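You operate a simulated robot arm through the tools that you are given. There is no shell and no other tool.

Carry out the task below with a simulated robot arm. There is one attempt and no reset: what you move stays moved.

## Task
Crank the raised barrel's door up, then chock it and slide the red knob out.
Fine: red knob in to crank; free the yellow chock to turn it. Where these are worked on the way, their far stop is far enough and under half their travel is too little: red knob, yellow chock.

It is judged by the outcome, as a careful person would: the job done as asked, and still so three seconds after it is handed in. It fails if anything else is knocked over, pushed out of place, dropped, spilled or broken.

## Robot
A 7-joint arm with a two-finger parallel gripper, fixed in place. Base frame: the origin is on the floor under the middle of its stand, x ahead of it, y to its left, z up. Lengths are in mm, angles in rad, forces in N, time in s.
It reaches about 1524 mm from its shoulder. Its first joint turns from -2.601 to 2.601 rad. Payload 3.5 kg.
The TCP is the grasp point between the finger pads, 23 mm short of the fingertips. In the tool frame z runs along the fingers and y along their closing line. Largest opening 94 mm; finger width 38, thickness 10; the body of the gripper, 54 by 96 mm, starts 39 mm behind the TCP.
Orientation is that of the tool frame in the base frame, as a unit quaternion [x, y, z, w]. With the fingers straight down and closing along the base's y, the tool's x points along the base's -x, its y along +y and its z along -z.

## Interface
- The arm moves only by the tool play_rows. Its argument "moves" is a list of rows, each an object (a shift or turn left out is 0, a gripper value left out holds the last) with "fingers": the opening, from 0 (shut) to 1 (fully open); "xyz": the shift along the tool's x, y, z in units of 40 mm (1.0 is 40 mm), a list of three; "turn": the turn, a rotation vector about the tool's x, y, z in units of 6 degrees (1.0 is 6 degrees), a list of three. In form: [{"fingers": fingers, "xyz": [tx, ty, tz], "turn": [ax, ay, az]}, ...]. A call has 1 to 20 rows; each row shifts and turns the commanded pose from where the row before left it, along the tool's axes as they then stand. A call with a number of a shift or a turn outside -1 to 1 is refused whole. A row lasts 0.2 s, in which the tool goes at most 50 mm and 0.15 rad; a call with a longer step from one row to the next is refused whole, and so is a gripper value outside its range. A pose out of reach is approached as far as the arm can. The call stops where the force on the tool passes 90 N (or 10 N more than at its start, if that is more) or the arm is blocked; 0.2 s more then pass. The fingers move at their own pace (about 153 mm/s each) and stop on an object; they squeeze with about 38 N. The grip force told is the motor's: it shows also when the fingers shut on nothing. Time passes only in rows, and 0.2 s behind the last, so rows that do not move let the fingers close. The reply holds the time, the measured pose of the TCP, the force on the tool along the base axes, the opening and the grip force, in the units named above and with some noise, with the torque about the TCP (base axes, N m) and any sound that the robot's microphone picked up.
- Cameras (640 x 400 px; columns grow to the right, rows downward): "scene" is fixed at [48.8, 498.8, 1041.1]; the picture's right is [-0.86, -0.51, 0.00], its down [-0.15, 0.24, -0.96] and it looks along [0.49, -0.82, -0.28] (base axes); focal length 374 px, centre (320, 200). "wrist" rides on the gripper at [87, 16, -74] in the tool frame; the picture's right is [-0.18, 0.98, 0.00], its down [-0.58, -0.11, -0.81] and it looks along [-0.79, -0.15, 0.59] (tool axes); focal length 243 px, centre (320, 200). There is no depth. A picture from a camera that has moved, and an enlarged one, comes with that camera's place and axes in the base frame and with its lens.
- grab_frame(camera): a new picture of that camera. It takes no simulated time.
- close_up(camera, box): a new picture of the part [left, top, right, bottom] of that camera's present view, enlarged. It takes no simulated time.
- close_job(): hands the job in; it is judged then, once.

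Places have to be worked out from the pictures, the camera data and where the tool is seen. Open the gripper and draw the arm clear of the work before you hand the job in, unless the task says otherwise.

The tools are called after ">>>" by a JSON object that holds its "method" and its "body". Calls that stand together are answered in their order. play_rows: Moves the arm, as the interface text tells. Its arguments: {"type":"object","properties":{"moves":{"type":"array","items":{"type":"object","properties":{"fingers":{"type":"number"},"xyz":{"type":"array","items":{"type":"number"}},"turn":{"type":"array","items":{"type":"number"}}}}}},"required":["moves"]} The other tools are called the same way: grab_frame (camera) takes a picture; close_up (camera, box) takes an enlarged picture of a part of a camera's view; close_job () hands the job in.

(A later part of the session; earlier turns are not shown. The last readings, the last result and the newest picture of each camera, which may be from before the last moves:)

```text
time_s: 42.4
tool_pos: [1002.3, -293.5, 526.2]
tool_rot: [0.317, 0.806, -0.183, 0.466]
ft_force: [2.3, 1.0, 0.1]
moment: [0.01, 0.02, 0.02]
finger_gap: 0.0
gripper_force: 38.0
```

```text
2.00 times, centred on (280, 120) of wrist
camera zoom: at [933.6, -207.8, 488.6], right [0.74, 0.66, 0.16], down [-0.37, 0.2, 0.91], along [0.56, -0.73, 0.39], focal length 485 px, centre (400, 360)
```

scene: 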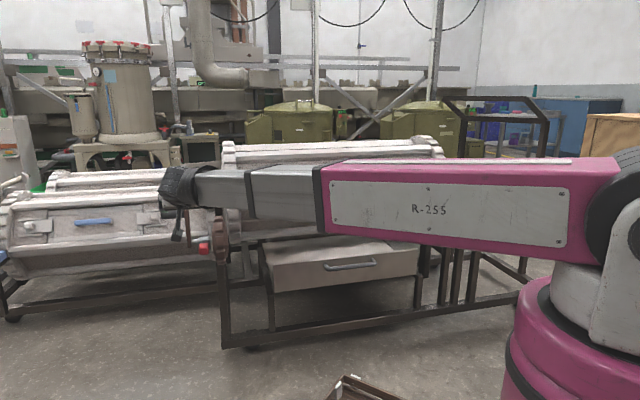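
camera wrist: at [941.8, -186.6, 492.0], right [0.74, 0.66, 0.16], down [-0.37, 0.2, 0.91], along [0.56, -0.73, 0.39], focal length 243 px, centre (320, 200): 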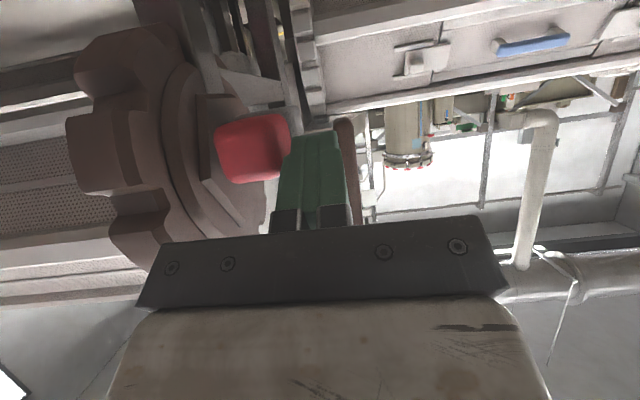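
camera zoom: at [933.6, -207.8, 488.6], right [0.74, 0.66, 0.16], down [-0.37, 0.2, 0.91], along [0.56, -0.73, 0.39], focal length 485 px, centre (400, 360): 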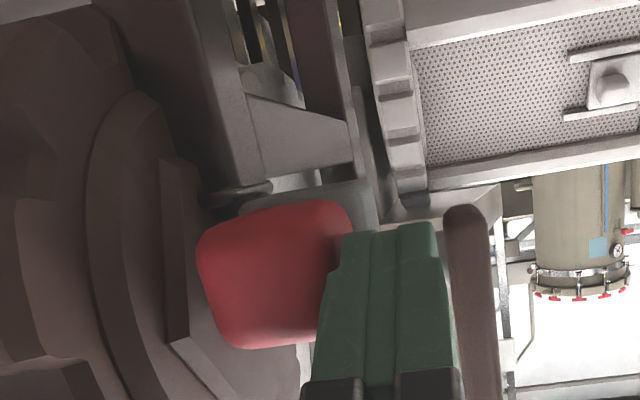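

The reaction force is low, and the pinion and crank arm seem to move along with the knob, so the whole crank shaft slides in. I keep pushing inboard in small steps until it stops.

>>> {"method": "play_rows", "body": {"moves": [{"fingers": 0, "xyz": [0, -0.15, 0]}, {"fingers": 0, "xyz": [0, -0.15, 0]}, {"fingers": 0, "xyz": [0, -0.15, 0]}, {"fingers": 0, "xyz": [0, -0.15, 0]}]}}

>>> {"method": "close_up", "body": {"camera": "wrist", "box": [120, 20, 440, 220]}}

>>> {"method": "close_up", "body": {"camera": "scene", "box": [150, 170, 290, 300]}}

```text
time_s: 43.4
tool_pos: [987.3, -311.1, 524.1]
tool_rot: [0.317, 0.806, -0.182, 0.466]
ft_force: [-0.2, 1.2, -0.3]
moment: [0.05, 0.0, -0.02]
finger_gap: 0.0
gripper_force: 37.8
```

```text
2.00 times, centred on (280, 120) of wrist
camera zoom: at [917.8, -224.8, 488.5], right [0.74, 0.66, 0.16], down [-0.37, 0.2, 0.91], along [0.56, -0.73, 0.39], focal length 485 px, centre (400, 360)
```

zoom: 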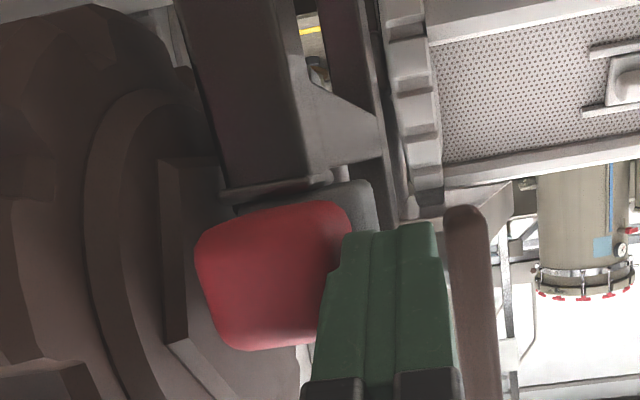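

```text
3.08 times, centred on (220, 235) of scene
camera zoom: at [48.8, 498.8, 1041.1], right [-0.86, -0.51, 0.0], down [-0.15, 0.24, -0.96], along [0.49, -0.82, -0.28], focal length 1150 px, centre (628, 92)
```

zoom: 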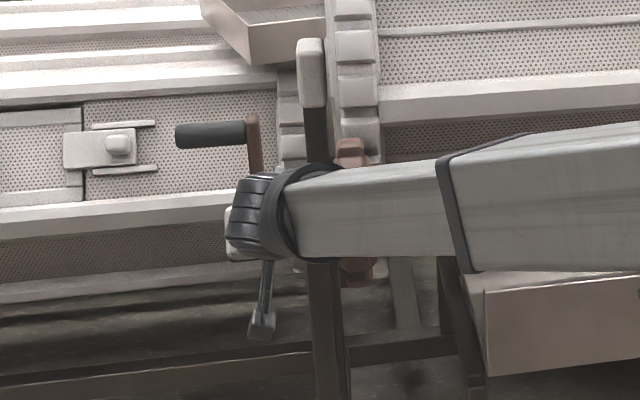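

The whole crank assembly has slid in about 40 mm with hardly any force, and the pinion is now level with the barrel gear. I continue in small steps to find the stop.

>>> {"method": "play_rows", "body": {"moves": [{"fingers": 0, "xyz": [0, -0.12, 0]}, {"fingers": 0, "xyz": [0, -0.12, 0]}, {"fingers": 0, "xyz": [0, -0.12, 0]}]}}

>>> {"method": "close_up", "body": {"camera": "wrist", "box": [120, 20, 440, 220]}}

>>> {"method": "close_up", "body": {"camera": "scene", "box": [150, 170, 290, 300]}}

```text
time_s: 44.2
tool_pos: [978.2, -321.1, 525.2]
tool_rot: [0.318, 0.806, -0.182, 0.465]
ft_force: [3.4, 3.2, 1.1]
moment: [0.04, 0.0, 0.02]
finger_gap: 0.0
gripper_force: 37.9
```

```text
2.00 times, centred on (280, 120) of wrist
camera zoom: at [908.5, -234.8, 487.9], right [0.74, 0.66, 0.16], down [-0.37, 0.2, 0.91], along [0.56, -0.73, 0.39], focal length 485 px, centre (400, 360)
```

zoom: 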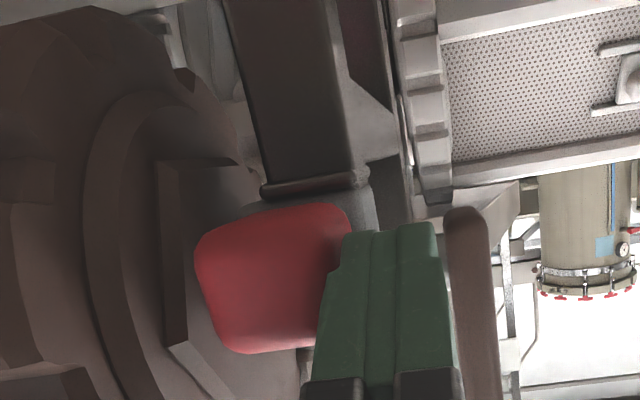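

```text
3.08 times, centred on (220, 235) of scene
camera zoom: at [48.8, 498.8, 1041.1], right [-0.86, -0.51, 0.0], down [-0.15, 0.24, -0.96], along [0.49, -0.82, -0.28], focal length 1150 px, centre (628, 92)
```

zoom: 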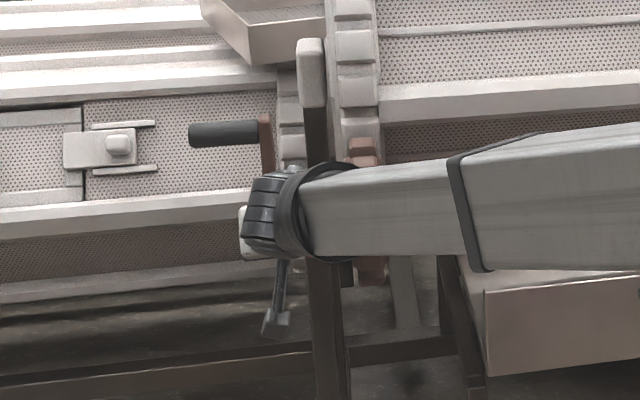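

Still moving with about 5 N. I keep pushing with small steps until a clear stop appears.

>>> {"method": "play_rows", "body": {"moves": [{"fingers": 0, "xyz": [0, -0.1, 0]}, {"fingers": 0, "xyz": [0, -0.1, 0]}]}}

>>> {"method": "play_rows", "body": {"moves": [{"fingers": 0, "xyz": [0, -0.1, 0]}, {"fingers": 0, "xyz": [0, -0.1, 0]}]}}

>>> {"method": "close_up", "body": {"camera": "wrist", "box": [120, 20, 440, 220]}}

>>> {"method": "close_up", "body": {"camera": "scene", "box": [150, 170, 290, 300]}}

```text
time_s: 44.8
tool_pos: [976.9, -321.9, 524.8]
tool_rot: [0.313, 0.806, -0.176, 0.47]
ft_force: [44.2, 46.2, -4.9]
moment: [0.08, -0.05, -0.09]
finger_gap: 0.1
gripper_force: 38.1
```

```text
time_s: 45.2
tool_pos: [977.6, -321.2, 525.4]
tool_rot: [0.31, 0.807, -0.169, 0.473]
ft_force: [16.8, 31.9, -8.7]
moment: [0.09, -0.09, -0.22]
finger_gap: 0.2
gripper_force: 37.7
stopped in row 2: the force on the tool passed its limit at 94 N (the readings are from after the stop); the commanded pose is now the measured one
```

```text
2.00 times, centred on (280, 120) of wrist
camera zoom: at [906.1, -236.6, 487.9], right [0.72, 0.67, 0.18], down [-0.39, 0.18, 0.9], along [0.58, -0.72, 0.39], focal length 485 px, centre (400, 360)
```

zoom: 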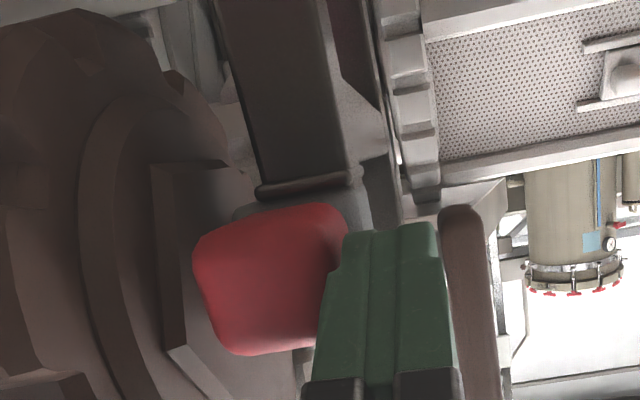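

```text
3.08 times, centred on (220, 235) of scene
camera zoom: at [48.8, 498.8, 1041.1], right [-0.86, -0.51, 0.0], down [-0.15, 0.24, -0.96], along [0.49, -0.82, -0.28], focal length 1150 px, centre (628, 92)
```

zoom: 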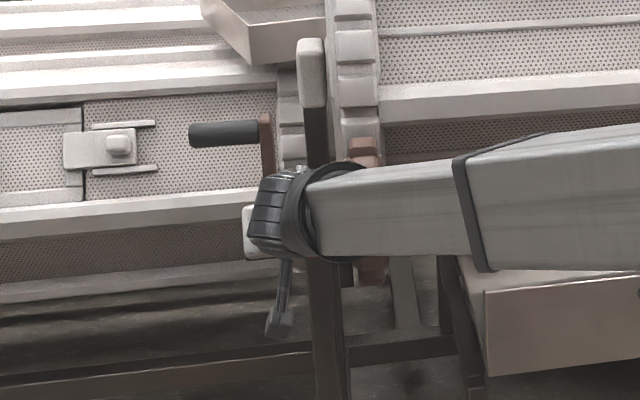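

A firm stop was reached with the pinion fully in mesh; the knob travelled about 49 mm. I back off the knob and retreat toward the robot side, then straighten the tool.

>>> {"method": "play_rows", "body": {"moves": [{"fingers": 0, "xyz": [0, 0.2, 0]}, {"fingers": 0, "xyz": [0, 0.1, -0.5]}, {"fingers": 0, "xyz": [0, 0, -1]}, {"fingers": 0, "xyz": [0, 0, -1]}, {"fingers": 0, "xyz": [0, 0, -1]}, {"fingers": 0.5, "xyz": [-0.5, 0, -0.8]}, {"fingers": 0.5, "xyz": [-0.5, 0, -0.8], "turn": [0, 1, 0]}, {"fingers": 0.5, "turn": [0, 1, 0]}, {"fingers": 0.5, "turn": [0, 1, 0]}, {"fingers": 0.5, "turn": [0, 1, 0]}, {"fingers": 0.5, "turn": [0, 1, 0]}, {"fingers": 0.5, "turn": [0, 1, 0]}, {"fingers": 0.5, "turn": [0, 1, 0]}, {"fingers": 0.5, "turn": [0, 1, 0]}, {"fingers": 0.5, "turn": [0, 1, 0]}, {"fingers": 0.5, "turn": [0, 1, 0]}]}}

>>> {"method": "grab_frame", "body": {"camera": "wrist"}}

>>> {"method": "grab_frame", "body": {"camera": "scene"}}

```text
time_s: 48.6
tool_pos: [865.1, -212.1, 663.4]
tool_rot: [0.357, 0.934, 0.007, 0.004]
ft_force: [0.3, 0.5, -0.1]
moment: [0.0, -0.01, -0.01]
finger_gap: 46.8
gripper_force: 0.0
```

```text
taken
camera wrist: at [808.3, -142.9, 737.8], right [0.79, 0.61, 0.02], down [0.35, -0.48, 0.81], along [0.5, -0.63, -0.59], focal length 243 px, centre (320, 200)
```

wrist: 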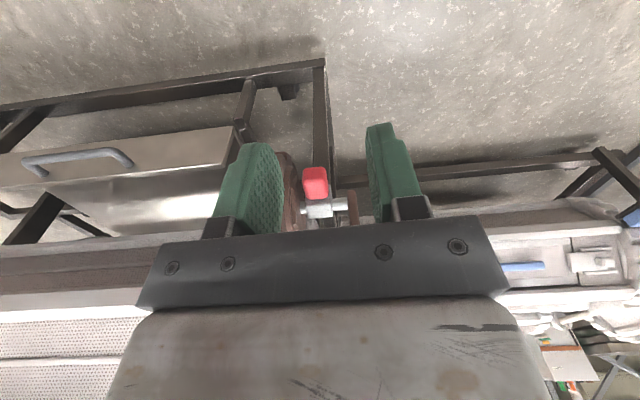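

```text
taken
```

scene: 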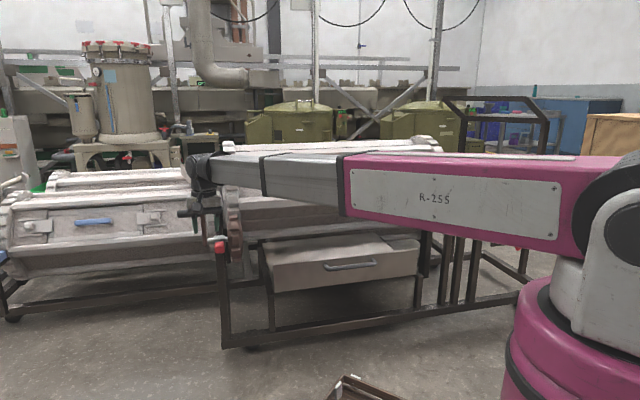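

The knob is now in. I travel along the robot side of the barrel to the yellow chock at the other end.

>>> {"method": "play_rows", "body": {"moves": [{"xyz": [0.02, -0.99, -0.06]}, {"xyz": [0.02, -0.99, -0.06]}, {"xyz": [0.02, -0.99, -0.06]}, {"xyz": [0.02, -0.99, -0.06]}, {"xyz": [0.02, -0.99, -0.06]}, {"xyz": [0.02, -0.99, -0.06]}, {"xyz": [0.02, -0.99, -0.06]}, {"xyz": [0.02, -0.99, -0.06]}, {"xyz": [0.02, -0.99, -0.06]}, {"xyz": [0.02, -0.99, -0.06]}, {"xyz": [0.02, -0.99, -0.06]}, {"xyz": [0.02, -0.99, -0.06]}, {"xyz": [0.02, -0.99, -0.06]}, {"xyz": [0.02, -0.99, -0.06]}, {"xyz": [0.02, -0.99, -0.06]}, {"xyz": [0.02, -0.99, -0.06]}, {"xyz": [0.02, -0.99, -0.06]}, {"xyz": [0.02, -0.99, -0.06]}, {"xyz": [0.02, -0.99, -0.06]}, {"xyz": [0.02, -0.99, -0.06]}]}}

>>> {"method": "grab_frame", "body": {"camera": "wrist"}}

>>> {"method": "grab_frame", "body": {"camera": "scene"}}

```text
time_s: 52.8
tool_pos: [323.1, -791.3, 697.7]
tool_rot: [0.356, 0.934, 0.007, 0.005]
ft_force: [0.4, -0.2, 0.3]
moment: [0.02, 0.01, 0.01]
finger_gap: 47.0
gripper_force: 0.1
```

```text
taken
camera wrist: at [266.3, -723.1, 770.9], right [0.79, 0.61, 0.02], down [0.35, -0.48, 0.81], along [0.5, -0.63, -0.59], focal length 243 px, centre (320, 200)
```

wrist: 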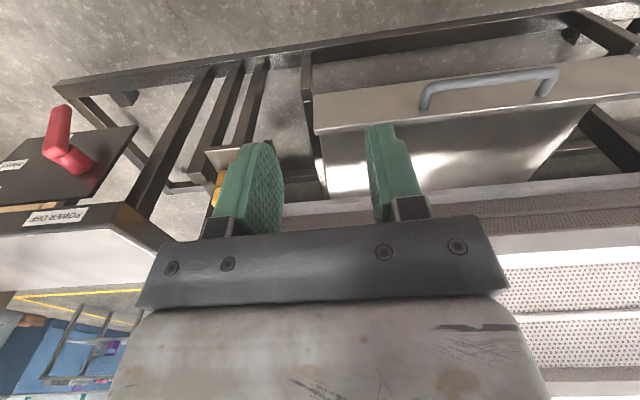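

```text
taken
```

scene: 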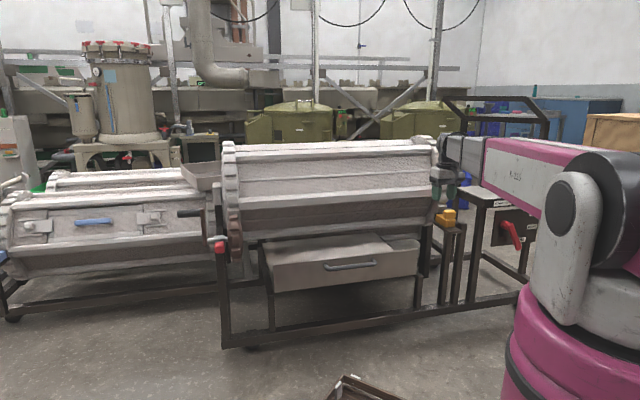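

The chock is hidden behind the left finger, at about (215,190) px. I open the fingers and shift a bit further along −u to see it between the fingers.

>>> {"method": "play_rows", "body": {"moves": [{"fingers": 1, "xyz": [0, -0.9, 0]}, {"fingers": 1, "xyz": [0, -0.9, 0]}, {"fingers": 1, "xyz": [0, -0.5, 0]}]}}

>>> {"method": "grab_frame", "body": {"camera": "wrist"}}

>>> {"method": "close_up", "body": {"camera": "wrist", "box": [200, 60, 440, 220]}}

>>> {"method": "close_up", "body": {"camera": "scene", "box": [410, 160, 500, 240]}}

```text
time_s: 53.6
tool_pos: [262.4, -860.4, 696.3]
tool_rot: [0.355, 0.935, 0.005, 0.005]
ft_force: [-0.3, 0.0, -0.2]
moment: [0.0, 0.01, 0.02]
finger_gap: 94.0
gripper_force: 0.1
```

```text
taken
camera wrist: at [205.8, -791.2, 770.7], right [0.79, 0.61, 0.02], down [0.35, -0.47, 0.81], along [0.5, -0.63, -0.59], focal length 243 px, centre (320, 200)
```

wrist: 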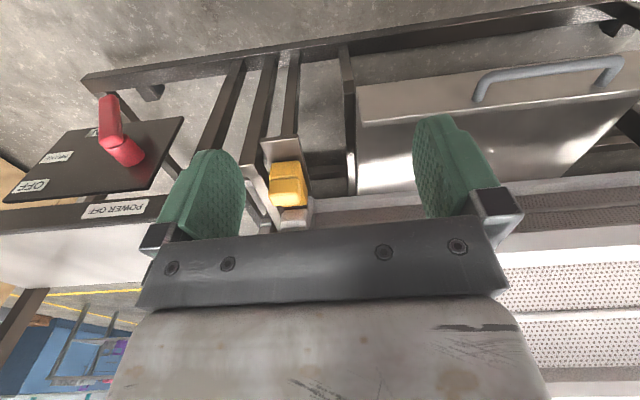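

```text
2.50 times, centred on (320, 140) of wrist
camera zoom: at [205.8, -791.2, 770.7], right [0.79, 0.61, 0.02], down [0.35, -0.47, 0.81], along [0.5, -0.63, -0.59], focal length 606 px, centre (320, 350)
```

zoom: 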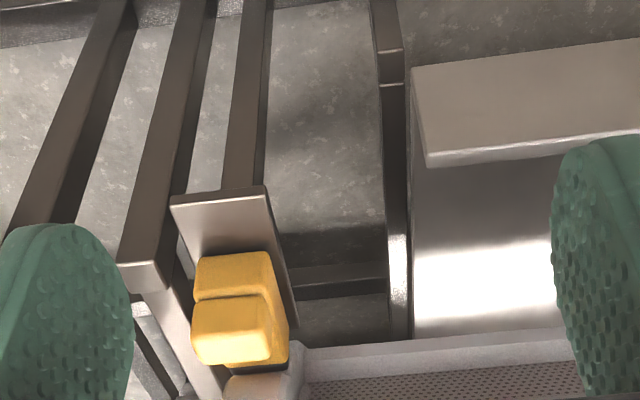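

```text
5.00 times, centred on (455, 200) of scene
camera zoom: at [48.8, 498.8, 1041.1], right [-0.86, -0.51, 0.0], down [-0.15, 0.24, -0.96], along [0.49, -0.82, -0.28], focal length 1868 px, centre (-355, 200)
```

zoom: 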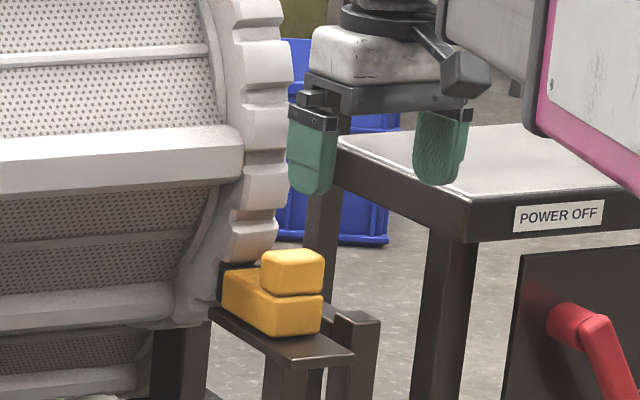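

The chock's top block triangulates to about (339,-1041,549), and the plate extends toward the robot, so it slides out toward the robot (+N). I move above it with open fingers, closing line along the barrel axis.

>>> {"method": "play_rows", "body": {"moves": [{"fingers": 1, "turn": [0, 0, 0.2]}, {"fingers": 1, "xyz": [-0.894, -0.405, 0.28]}, {"fingers": 1, "xyz": [-0.894, -0.405, 0.28]}, {"fingers": 1, "xyz": [-0.894, -0.405, 0.28]}, {"fingers": 1, "xyz": [-0.894, -0.405, 0.28]}, {"fingers": 1, "xyz": [-0.894, -0.405, 0.28]}]}}

>>> {"method": "grab_frame", "body": {"camera": "wrist"}}

>>> {"method": "close_up", "body": {"camera": "scene", "box": [410, 160, 500, 240]}}

```text
time_s: 55.0
tool_pos: [342.7, -1040.9, 638.2]
tool_rot: [0.366, 0.93, 0.007, 0.006]
ft_force: [0.2, 0.4, 0.0]
moment: [-0.03, 0.03, -0.01]
finger_gap: 94.2
gripper_force: 0.0
```

```text
taken
camera wrist: at [286.9, -971.0, 713.1], right [0.8, 0.59, 0.02], down [0.34, -0.48, 0.81], along [0.49, -0.64, -0.59], focal length 243 px, centre (320, 200)
```

wrist: 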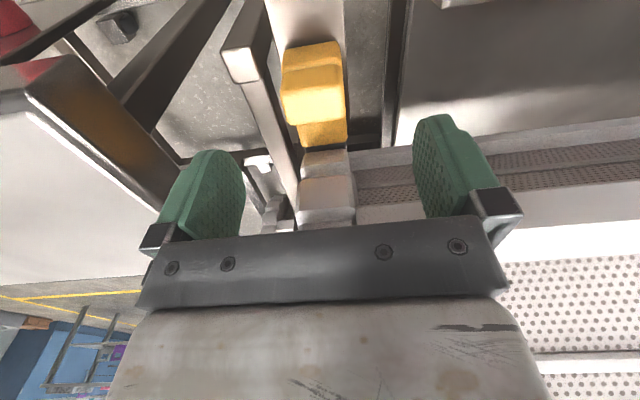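

```text
5.00 times, centred on (455, 200) of scene
camera zoom: at [48.8, 498.8, 1041.1], right [-0.86, -0.51, 0.0], down [-0.15, 0.24, -0.96], along [0.49, -0.82, -0.28], focal length 1868 px, centre (-355, 200)
```

zoom: 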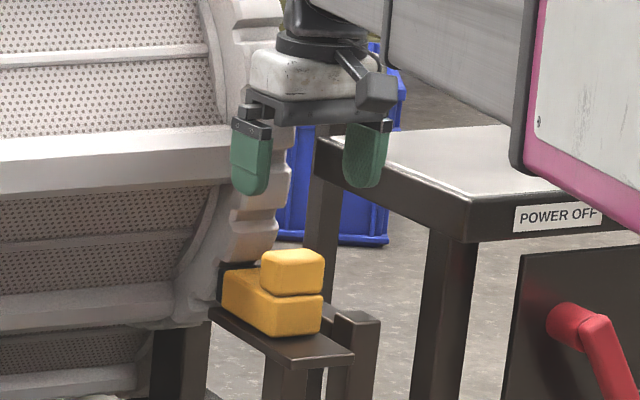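

The gripper is above the chock, and the block's centre is about 5 mm to the −u side of the TCP. I correct that, lower until the tips surround the top block, then close gently.

>>> {"method": "play_rows", "body": {"moves": [{"fingers": 1, "xyz": [0, -0.13, 0.5]}, {"fingers": 1, "xyz": [0, 0, 0.7]}, {"fingers": 1, "xyz": [0, 0, 0.68]}]}}

>>> {"method": "grab_frame", "body": {"camera": "wrist"}}

>>> {"method": "close_up", "body": {"camera": "scene", "box": [410, 160, 500, 240]}}

```text
time_s: 55.8
tool_pos: [335.5, -1045.2, 563.7]
tool_rot: [0.367, 0.93, 0.006, 0.005]
ft_force: [0.6, -0.2, 0.5]
moment: [0.0, 0.0, 0.04]
finger_gap: 94.2
gripper_force: 0.0
```

```text
taken
camera wrist: at [281.5, -974.4, 638.5], right [0.8, 0.59, 0.02], down [0.34, -0.48, 0.81], along [0.49, -0.64, -0.59], focal length 243 px, centre (320, 200)
```

wrist: 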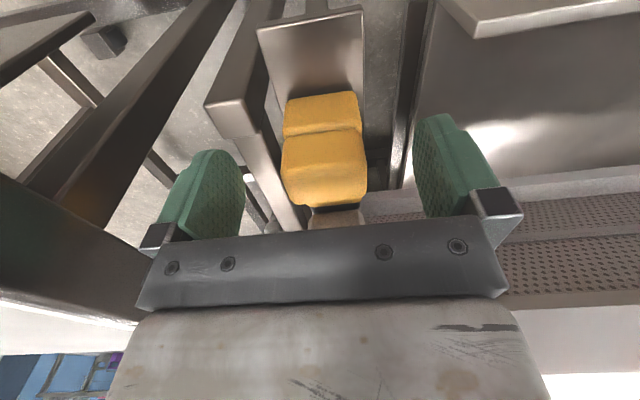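

```text
5.00 times, centred on (455, 200) of scene
camera zoom: at [48.8, 498.8, 1041.1], right [-0.86, -0.51, 0.0], down [-0.15, 0.24, -0.96], along [0.49, -0.82, -0.28], focal length 1868 px, centre (-355, 200)
```

zoom: 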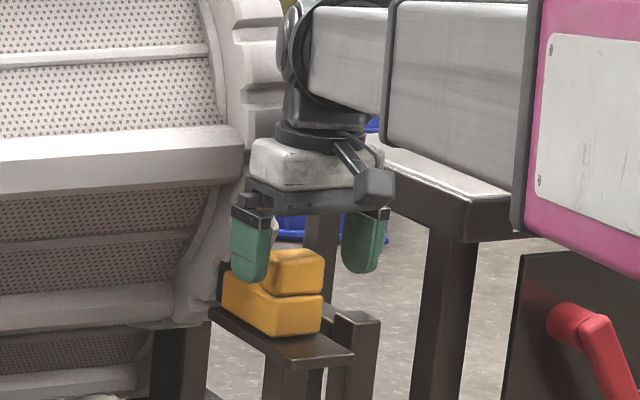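

The block is centred between the fingers at the right height. I close on it.

>>> {"method": "play_rows", "body": {"moves": [{"fingers": 0.3}, {"fingers": 0.3}, {"fingers": 0}, {"fingers": 0}]}}

>>> {"method": "grab_frame", "body": {"camera": "wrist"}}

```text
time_s: 56.8
tool_pos: [336.7, -1044.9, 563.4]
tool_rot: [0.367, 0.93, 0.007, 0.005]
ft_force: [3.1, 2.9, -3.1]
moment: [-0.4, 0.19, -1.03]
finger_gap: 45.8
gripper_force: 45.0
```

```text
taken
camera wrist: at [281.7, -974.1, 638.5], right [0.81, 0.59, 0.02], down [0.34, -0.48, 0.81], along [0.49, -0.64, -0.59], focal length 243 px, centre (320, 200)
```

wrist: 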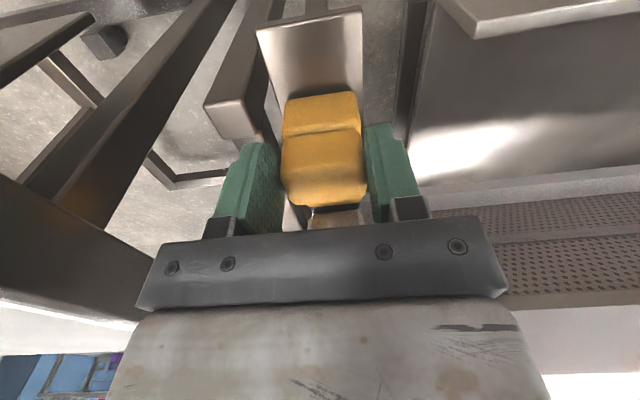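

I hold the chock with a 46 mm gap. Now I pull it toward the robot (tool +x) in small steps.

>>> {"method": "play_rows", "body": {"moves": [{"fingers": 0, "xyz": [0.15, 0, 0]}, {"fingers": 0, "xyz": [0.2, 0, 0]}, {"fingers": 0, "xyz": [0.2, 0, 0]}]}}

>>> {"method": "close_up", "body": {"camera": "wrist", "box": [200, 0, 440, 240]}}

>>> {"method": "close_up", "body": {"camera": "scene", "box": [410, 160, 500, 240]}}

```text
time_s: 57.6
tool_pos: [321.1, -1030.1, 564.6]
tool_rot: [0.366, 0.93, 0.007, 0.006]
ft_force: [9.4, 7.9, -3.9]
moment: [-0.35, 0.03, -1.05]
finger_gap: 46.0
gripper_force: 44.9
```

```text
1.67 times, centred on (320, 120) of wrist
camera zoom: at [266.6, -959.4, 638.5], right [0.8, 0.59, 0.02], down [0.34, -0.48, 0.81], along [0.49, -0.64, -0.59], focal length 404 px, centre (320, 333)
```

zoom: 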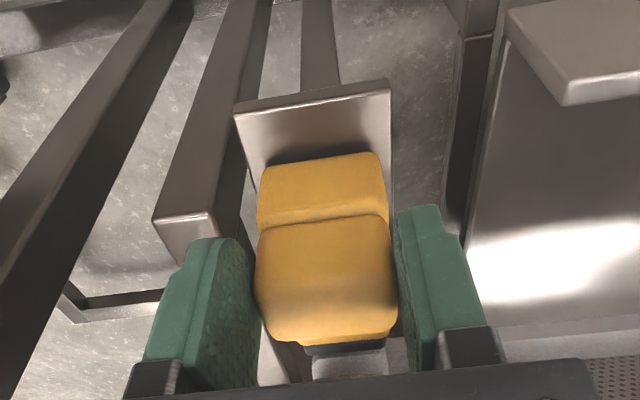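

```text
5.00 times, centred on (455, 200) of scene
camera zoom: at [48.8, 498.8, 1041.1], right [-0.86, -0.51, 0.0], down [-0.15, 0.24, -0.96], along [0.49, -0.82, -0.28], focal length 1868 px, centre (-355, 200)
```

zoom: 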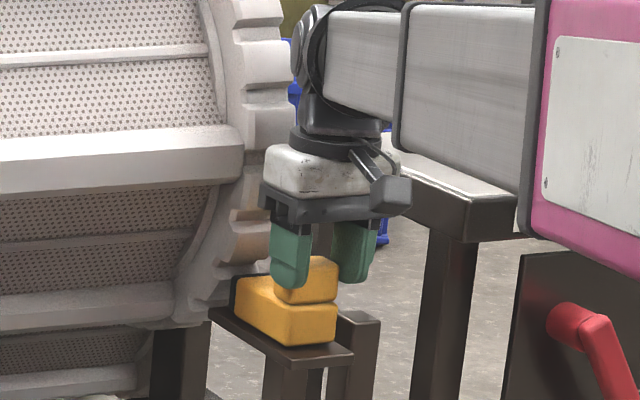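

It slid about 21 mm with a small side load of about 12 N along +u. I keep pulling with a slight +u correction, looking for the far stop.

>>> {"method": "play_rows", "body": {"moves": [{"fingers": 0, "xyz": [0.15, 0.03, 0]}, {"fingers": 0, "xyz": [0.15, 0.03, 0]}, {"fingers": 0, "xyz": [0.15, 0.02, 0]}]}}

>>> {"method": "close_up", "body": {"camera": "scene", "box": [410, 160, 500, 240]}}

```text
time_s: 58.4
tool_pos: [308.3, -1016.8, 564.1]
tool_rot: [0.367, 0.93, 0.005, 0.005]
ft_force: [-2.5, -3.6, 3.6]
moment: [0.53, 0.28, -0.6]
finger_gap: 45.7
gripper_force: 44.4
```

```text
5.00 times, centred on (455, 200) of scene
camera zoom: at [48.8, 498.8, 1041.1], right [-0.86, -0.51, 0.0], down [-0.15, 0.24, -0.96], along [0.49, -0.82, -0.28], focal length 1868 px, centre (-355, 200)
```

zoom: 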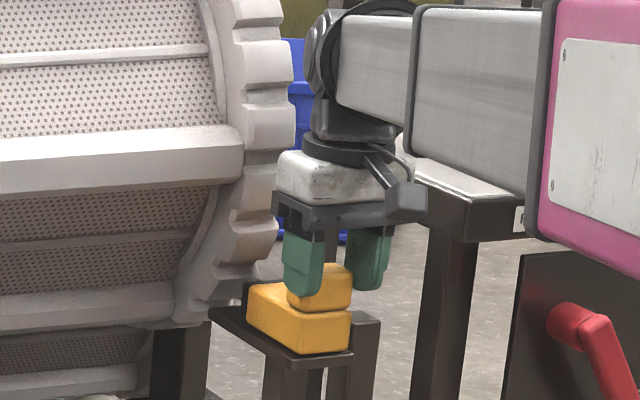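

It moved 40 mm in total. I continue with smaller steps to reach the far stop.

>>> {"method": "play_rows", "body": {"moves": [{"fingers": 0, "xyz": [0.1, 0, 0]}, {"fingers": 0, "xyz": [0.1, 0, 0]}]}}

>>> {"method": "close_up", "body": {"camera": "scene", "box": [410, 160, 500, 240]}}

```text
time_s: 59.0
tool_pos: [306.3, -1015.1, 564.6]
tool_rot: [0.366, 0.931, 0.003, 0.009]
ft_force: [18.8, -40.9, -3.7]
moment: [-1.14, 0.18, -0.83]
finger_gap: 46.4
gripper_force: 44.7
```

```text
5.00 times, centred on (455, 200) of scene
camera zoom: at [48.8, 498.8, 1041.1], right [-0.86, -0.51, 0.0], down [-0.15, 0.24, -0.96], along [0.49, -0.82, -0.28], focal length 1868 px, centre (-355, 200)
```

zoom: 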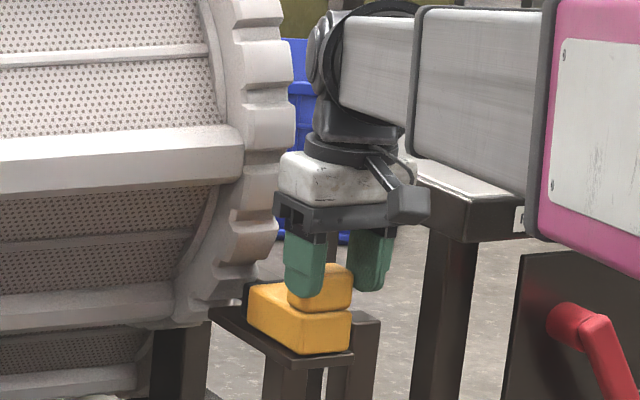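

The far stop is reached: 42 N resisting, and the chock is out by about 42 mm. I relax, open the fingers and lift away.

>>> {"method": "play_rows", "body": {"moves": [{"fingers": 0, "xyz": [-0.12, 0, 0]}, {"fingers": 0.6}, {"fingers": 0.9}, {"fingers": 1}, {"fingers": 1, "xyz": [0, 0, -0.6]}, {"fingers": 1, "xyz": [0, 0, -1]}, {"fingers": 1, "xyz": [0, 0, -1]}]}}

>>> {"method": "grab_frame", "body": {"camera": "scene"}}

>>> {"method": "grab_frame", "body": {"camera": "wrist"}}

```text
time_s: 60.6
tool_pos: [306.1, -1016.8, 669.2]
tool_rot: [0.367, 0.93, 0.006, 0.006]
ft_force: [0.0, -0.7, 1.0]
moment: [-0.01, 0.0, 0.0]
finger_gap: 94.0
gripper_force: 0.0
```

```text
taken
```

scene: 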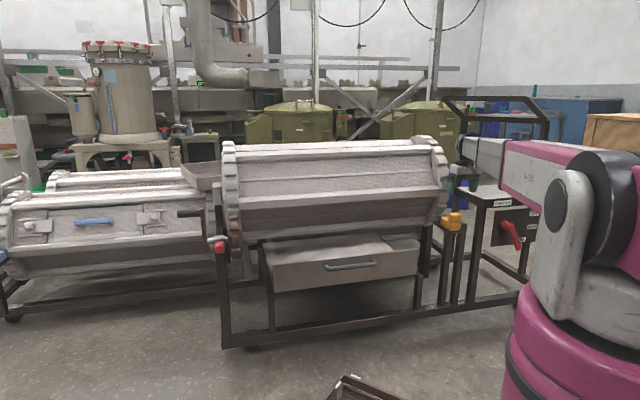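

```text
taken
camera wrist: at [250.1, -946.9, 744.2], right [0.8, 0.59, 0.02], down [0.34, -0.48, 0.81], along [0.49, -0.64, -0.59], focal length 243 px, centre (320, 200)
```

wrist: 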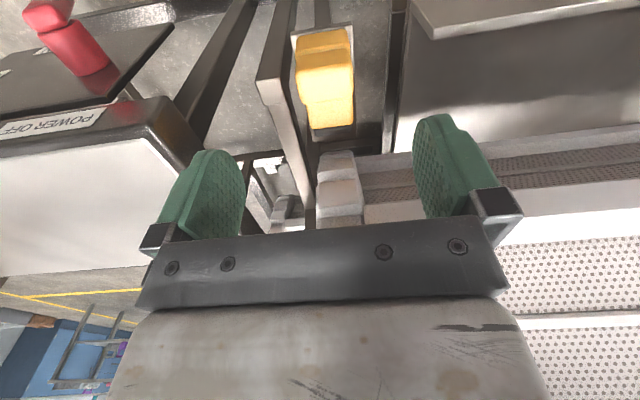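

The chock is clear of the gear and the barrel hasn't moved. With the arm out of the way, I measure the crank handle and gear from the scene camera.

>>> {"method": "close_up", "body": {"camera": "scene", "box": [165, 190, 255, 270]}}

>>> {"method": "close_up", "body": {"camera": "scene", "box": [210, 130, 460, 280]}}

>>> {"method": "close_up", "body": {"camera": "scene", "box": [405, 125, 475, 245]}}

```text
5.00 times, centred on (210, 230) of scene
camera zoom: at [48.8, 498.8, 1041.1], right [-0.86, -0.51, 0.0], down [-0.15, 0.24, -0.96], along [0.49, -0.82, -0.28], focal length 1868 px, centre (870, 50)
```

zoom: 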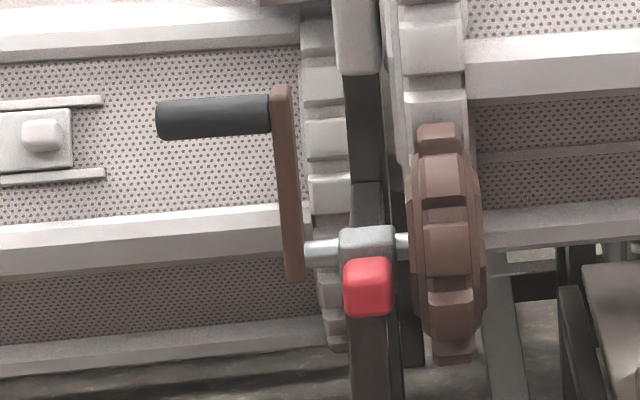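

```text
2.56 times, centred on (335, 205) of scene
camera zoom: at [48.8, 498.8, 1041.1], right [-0.86, -0.51, 0.0], down [-0.15, 0.24, -0.96], along [0.49, -0.82, -0.28], focal length 957 px, centre (282, 187)
```

zoom: 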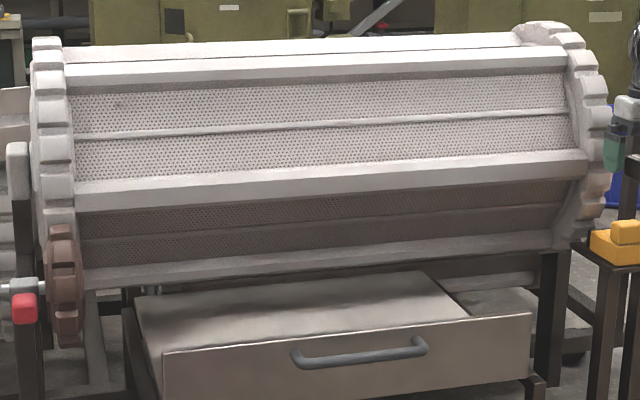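

```text
3.33 times, centred on (440, 185) of scene
camera zoom: at [48.8, 498.8, 1041.1], right [-0.86, -0.51, 0.0], down [-0.15, 0.24, -0.96], along [0.49, -0.82, -0.28], focal length 1246 px, centre (-80, 250)
```

zoom: 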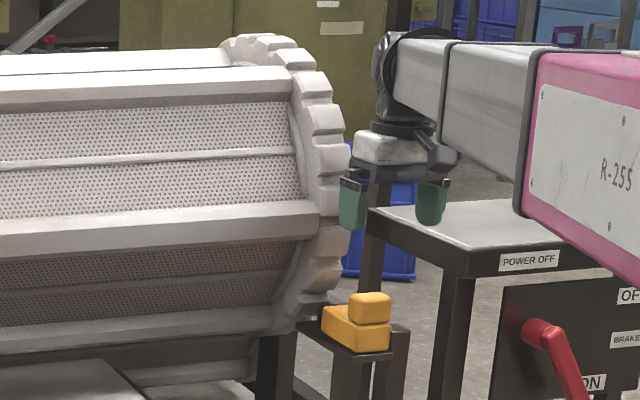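

Crank geometry: the shaft centre is at about N=-993, z=524, the crank radius is about 111 mm, and the handle runs from u=454 to 527 at z≈635. I travel back along the robot side toward the crank.

>>> {"method": "play_rows", "body": {"moves": [{"fingers": 1, "xyz": [0.85, 0, -0.5]}, {"xyz": [0.85, 0, -0.5]}, {"xyz": [0.85, 0, -0.5]}, {"xyz": [0.85, 0, -0.5]}, {"xyz": [0, 1, 0]}, {"xyz": [0, 1, 0]}, {"xyz": [0, 1, 0]}, {"xyz": [0, 1, 0]}, {"xyz": [0, 1, 0]}, {"xyz": [0, 1, 0]}, {"xyz": [0, 1, 0]}, {"xyz": [0, 1, 0]}, {"xyz": [0, 1, 0]}, {"xyz": [0, 1, 0]}, {"xyz": [0, 1, 0]}, {"xyz": [0, 1, 0]}, {"xyz": [0, 1, 0]}, {"xyz": [0, 1, 0]}]}}

>>> {"method": "play_rows", "body": {"moves": [{"xyz": [0, 1, 0]}, {"xyz": [0, 1, 0]}, {"xyz": [0, 1, 0]}, {"xyz": [0, 1, 0]}, {"xyz": [0, 1, 0]}, {"xyz": [0, 1, 0]}, {"xyz": [0, 1, 0]}, {"xyz": [0, 1, 0]}, {"xyz": [0, 1, 0]}, {"xyz": [0, 1, 0]}, {"xyz": [0, 1, 0]}, {"xyz": [0, 1, 0]}]}}

>>> {"method": "play_rows", "body": {"moves": [{"turn": [0, 0, 1]}, {"turn": [0, 0, 1]}, {"turn": [0, 0, 1]}, {"turn": [0, 0, 1]}, {"turn": [0, 0, 1]}, {"turn": [0, 0, 1]}, {"turn": [0, 0, 1]}, {"turn": [0, 0, 1]}, {"turn": [0, 0, 1]}, {"turn": [0, 0, 1]}, {"turn": [0, 0, 1]}, {"turn": [0, 0, 1]}, {"turn": [0, 0, 1]}, {"turn": [0, 0, 1]}, {"turn": [0, 0, 1]}]}}

>>> {"method": "grab_frame", "body": {"camera": "wrist"}}

```text
time_s: 64.4
tool_pos: [587.7, -512.2, 755.2]
tool_rot: [0.367, 0.93, 0.007, 0.005]
ft_force: [0.6, -1.1, -0.1]
moment: [-0.02, -0.02, 0.02]
finger_gap: 94.1
gripper_force: 0.1
```

```text
time_s: 67.0
tool_pos: [911.4, -160.6, 763.9]
tool_rot: [0.366, 0.93, 0.006, 0.006]
ft_force: [0.3, 0.6, -0.3]
moment: [0.01, -0.01, 0.0]
finger_gap: 94.1
gripper_force: 0.0
```

```text
time_s: 70.2
tool_pos: [913.5, -161.0, 764.1]
tool_rot: [0.917, 0.398, 0.008, 0.0]
ft_force: [0.2, 0.1, -1.3]
moment: [-0.01, -0.01, 0.01]
finger_gap: 94.2
gripper_force: 0.0
```

```text
taken
camera wrist: at [981.9, -109.2, 840.1], right [0.59, -0.81, 0.0], down [-0.49, -0.36, 0.8], along [-0.64, -0.47, -0.6], focal length 243 px, centre (320, 200)
```

wrist: 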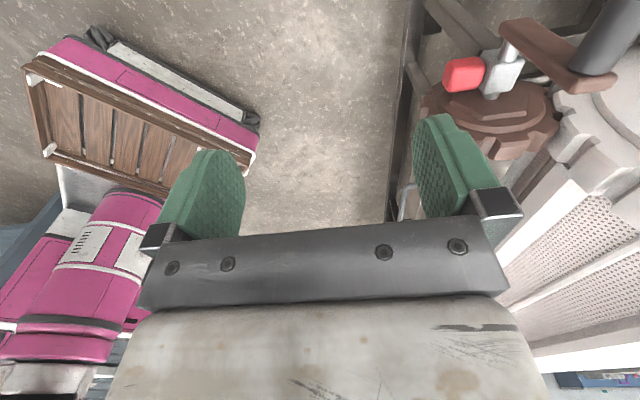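

Yaw is now along the barrel axis. I move over the crank handle, staying about 100 mm above it, and fix a slight tilt.

>>> {"method": "play_rows", "body": {"moves": [{"turn": [0, -0.153, 0]}, {"xyz": [0.023, 0.89, 0]}, {"xyz": [0.023, 0.89, 0]}, {"xyz": [0.023, 0.89, 0]}, {"xyz": [0.023, 0.89, 0]}, {"xyz": [0.023, 0.89, 0]}, {"xyz": [0.023, 0.89, 0]}]}}

>>> {"method": "grab_frame", "body": {"camera": "wrist"}}

>>> {"method": "grab_frame", "body": {"camera": "scene"}}

```text
time_s: 71.8
tool_pos: [1073.2, -302.9, 765.1]
tool_rot: [0.917, 0.4, 0.002, 0.002]
ft_force: [0.2, 0.0, 0.4]
moment: [0.0, -0.02, 0.0]
finger_gap: 94.0
gripper_force: 0.0
```

```text
taken
camera wrist: at [1142.2, -250.1, 839.7], right [0.59, -0.8, 0.0], down [-0.48, -0.35, 0.81], along [-0.65, -0.48, -0.59], focal length 243 px, centre (320, 200)
```

wrist: 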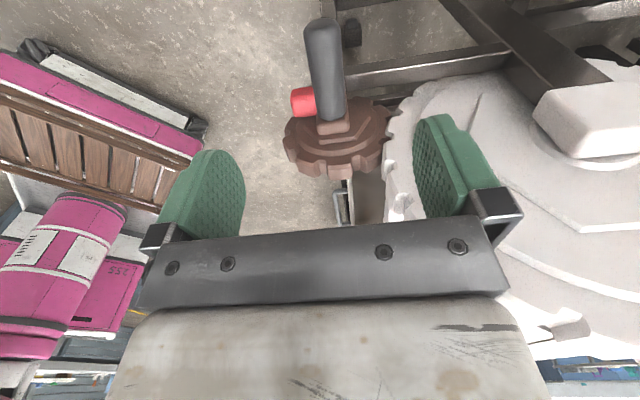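

```text
taken
```

scene: 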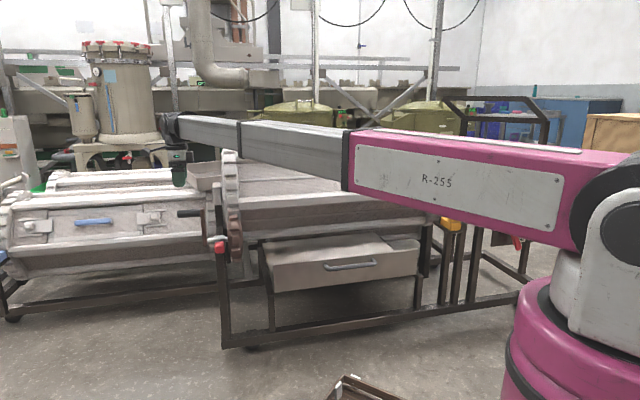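

The handle axis sits right under the TCP within about 2 mm. I lower the open gripper around the handle.

>>> {"method": "play_rows", "body": {"moves": [{"fingers": 1, "xyz": [0, 0.04, 0.8]}, {"xyz": [0, 0, 0.8]}, {"xyz": [0, 0, 0.8]}, {"xyz": [0, 0, 0.8]}]}}

>>> {"method": "grab_frame", "body": {"camera": "wrist"}}

>>> {"method": "close_up", "body": {"camera": "scene", "box": [150, 160, 270, 270]}}

```text
time_s: 72.8
tool_pos: [1072.5, -303.3, 638.9]
tool_rot: [0.917, 0.399, 0.001, 0.002]
ft_force: [0.2, -0.1, -0.7]
moment: [0.0, -0.01, 0.0]
finger_gap: 94.2
gripper_force: 0.1
```

```text
taken
camera wrist: at [1141.6, -249.8, 713.1], right [0.59, -0.8, 0.01], down [-0.48, -0.35, 0.81], along [-0.65, -0.48, -0.59], focal length 243 px, centre (320, 200)
```

wrist: 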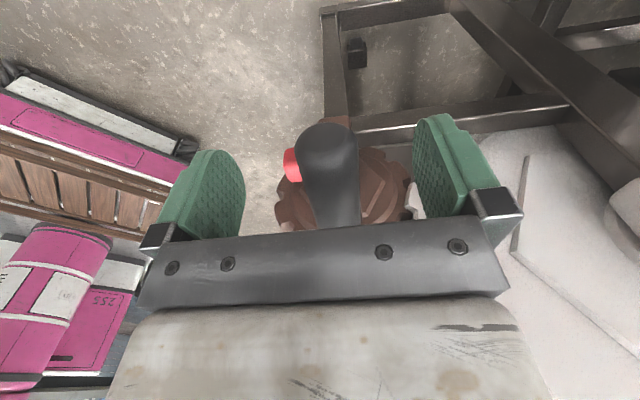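

```text
3.64 times, centred on (210, 215) of scene
camera zoom: at [48.8, 498.8, 1041.1], right [-0.86, -0.51, 0.0], down [-0.15, 0.24, -0.96], along [0.49, -0.82, -0.28], focal length 1359 px, centre (720, 146)
```

zoom: 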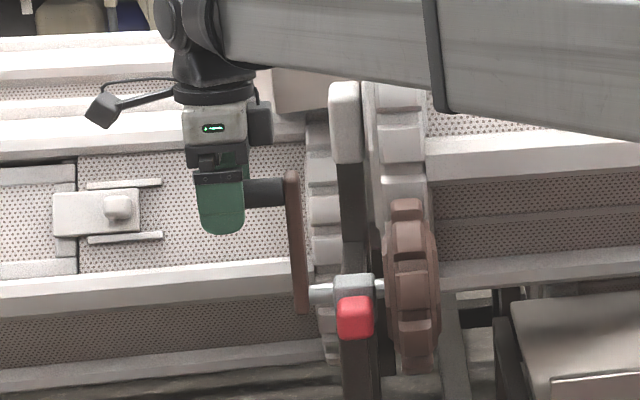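

The fingers straddle the handle at the right height. I close on it.

>>> {"method": "play_rows", "body": {"moves": [{"fingers": 0.4}, {"fingers": 0.2}, {"fingers": 0}, {"fingers": 0}]}}

>>> {"method": "grab_frame", "body": {"camera": "wrist"}}

```text
time_s: 73.8
tool_pos: [1073.0, -302.8, 638.9]
tool_rot: [0.918, 0.398, 0.002, 0.002]
ft_force: [9.1, -3.9, 2.4]
moment: [0.33, -1.05, -1.9]
finger_gap: 28.1
gripper_force: 45.2
```

```text
taken
camera wrist: at [1142.0, -250.2, 713.3], right [0.59, -0.81, 0.01], down [-0.48, -0.35, 0.81], along [-0.65, -0.48, -0.59], focal length 243 px, centre (320, 200)
```

wrist: 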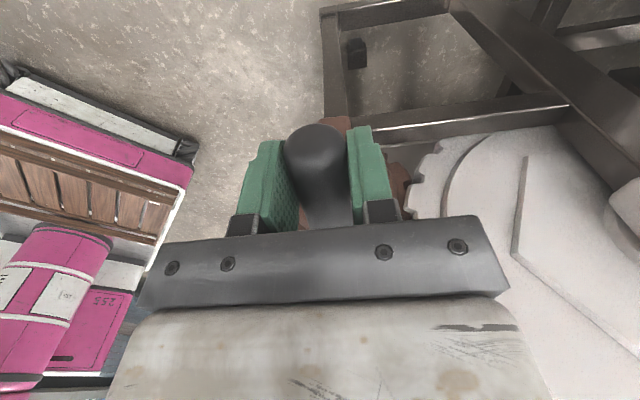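

The grip is solid with a 28 mm gap. I start cranking: the handle goes toward the back (tool +y) along an R≈111 mm arc, first 16°, and I watch the forces and the barrel.

>>> {"method": "play_rows", "body": {"moves": [{"fingers": 0, "xyz": [0, 0.1936, 0.0068]}, {"fingers": 0, "xyz": [0, 0.1926, 0.0202]}, {"fingers": 0, "xyz": [0, 0.1908, 0.0336]}, {"fingers": 0, "xyz": [0, 0.1879, 0.0469]}]}}

>>> {"method": "grab_frame", "body": {"camera": "wrist"}}

>>> {"method": "grab_frame", "body": {"camera": "scene"}}

```text
time_s: 74.8
tool_pos: [1096.6, -324.6, 635.1]
tool_rot: [0.917, 0.399, 0.002, 0.003]
ft_force: [-12.3, 2.3, 10.2]
moment: [-0.13, 1.2, -1.78]
finger_gap: 28.4
gripper_force: 44.9
```

```text
taken
camera wrist: at [1166.0, -272.7, 709.2], right [0.59, -0.81, 0.01], down [-0.48, -0.35, 0.81], along [-0.65, -0.48, -0.59], focal length 243 px, centre (320, 200)
```

wrist: 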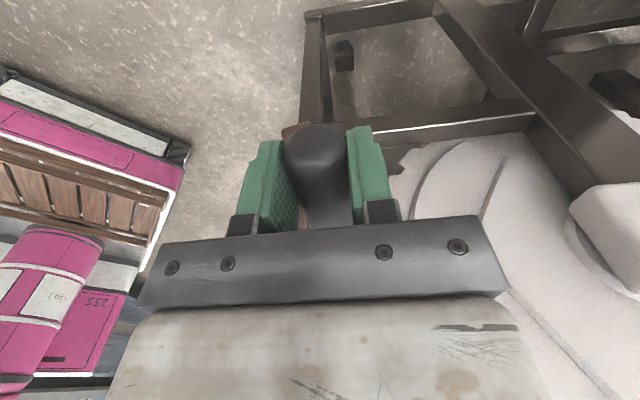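

```text
taken
```

scene: 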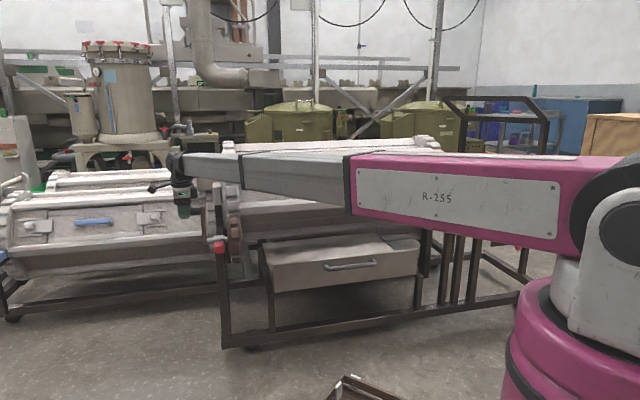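

The barrel turns with only about 11 N at the handle. I continue along the arc to about 40°.

>>> {"method": "play_rows", "body": {"moves": [{"fingers": 0, "xyz": [0, 0.1842, 0.0599]}, {"fingers": 0, "xyz": [0, 0.1796, 0.0725]}, {"fingers": 0, "xyz": [0, 0.1741, 0.0849]}, {"fingers": 0, "xyz": [0, 0.1677, 0.0968]}, {"fingers": 0, "xyz": [0, 0.1606, 0.1083]}, {"fingers": 0, "xyz": [0, 0.1526, 0.1193]}]}}

>>> {"method": "grab_frame", "body": {"camera": "wrist"}}

>>> {"method": "grab_frame", "body": {"camera": "scene"}}

```text
time_s: 76.2
tool_pos: [1129.2, -353.2, 611.0]
tool_rot: [0.917, 0.398, 0.001, 0.002]
ft_force: [-10.5, 3.6, 0.7]
moment: [-0.26, 0.77, -1.66]
finger_gap: 28.3
gripper_force: 44.7
```

```text
taken
camera wrist: at [1196.9, -300.1, 685.9], right [0.59, -0.8, 0.0], down [-0.48, -0.35, 0.81], along [-0.65, -0.48, -0.59], focal length 243 px, centre (320, 200)
```

wrist: 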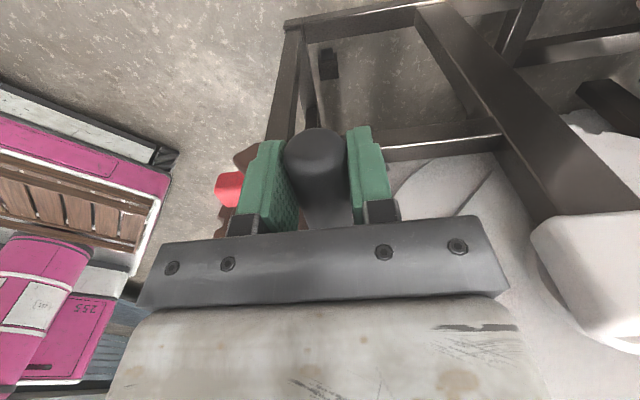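

```text
taken
```

scene: 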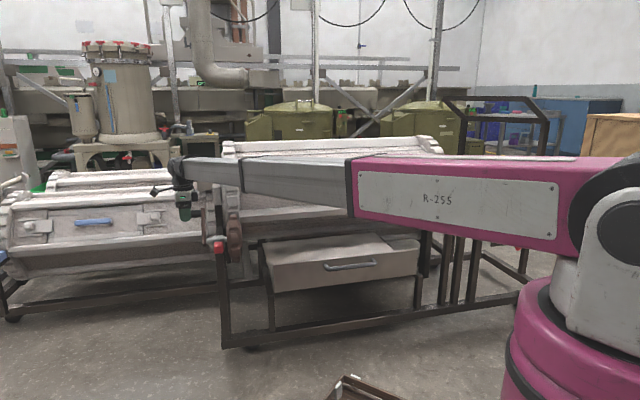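

The red knob's collar doesn't rotate with the crank, which is good for later, and forces stay low. I continue to about 80°.

>>> {"method": "play_rows", "body": {"moves": [{"fingers": 0, "xyz": [0, 0.1439, 0.1296]}, {"fingers": 0, "xyz": [0, 0.1345, 0.1393]}, {"fingers": 0, "xyz": [0, 0.1245, 0.1484]}, {"fingers": 0, "xyz": [0, 0.1139, 0.1567]}, {"fingers": 0, "xyz": [0, 0.1026, 0.1643]}]}}

>>> {"method": "play_rows", "body": {"moves": [{"fingers": 0, "xyz": [0, 0.0909, 0.171]}, {"fingers": 0, "xyz": [0, 0.0788, 0.1769]}, {"fingers": 0, "xyz": [0, 0.0663, 0.182]}, {"fingers": 0, "xyz": [0, 0.0534, 0.1862]}, {"fingers": 0, "xyz": [0, 0.0403, 0.1894]}]}}

>>> {"method": "grab_frame", "body": {"camera": "wrist"}}

>>> {"method": "grab_frame", "body": {"camera": "scene"}}

```text
time_s: 77.4
tool_pos: [1146.3, -370.6, 582.2]
tool_rot: [0.917, 0.399, 0.0, 0.002]
ft_force: [-15.9, 7.3, 2.2]
moment: [-0.34, 1.11, -1.74]
finger_gap: 28.5
gripper_force: 45.1
```

```text
time_s: 78.6
tool_pos: [1154.2, -378.9, 546.3]
tool_rot: [0.917, 0.398, -0.001, 0.0]
ft_force: [-21.7, 18.3, 8.1]
moment: [0.09, 1.01, -1.59]
finger_gap: 28.2
gripper_force: 45.3
```

```text
taken
camera wrist: at [1224.2, -325.6, 620.9], right [0.59, -0.8, 0.0], down [-0.48, -0.35, 0.81], along [-0.65, -0.48, -0.59], focal length 243 px, centre (320, 200)
```

wrist: 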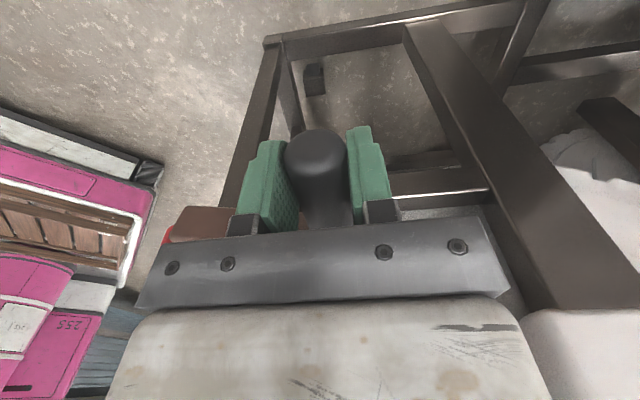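

```text
taken
```

scene: 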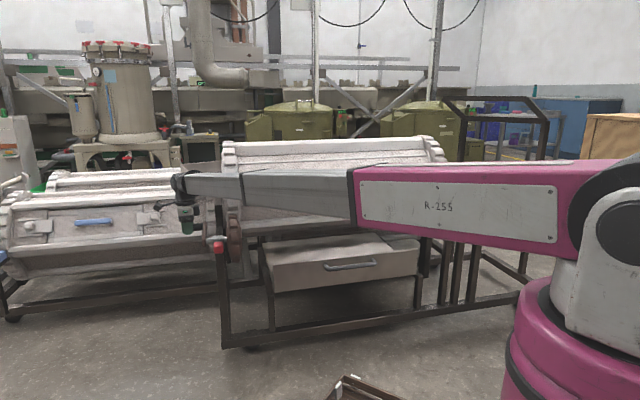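

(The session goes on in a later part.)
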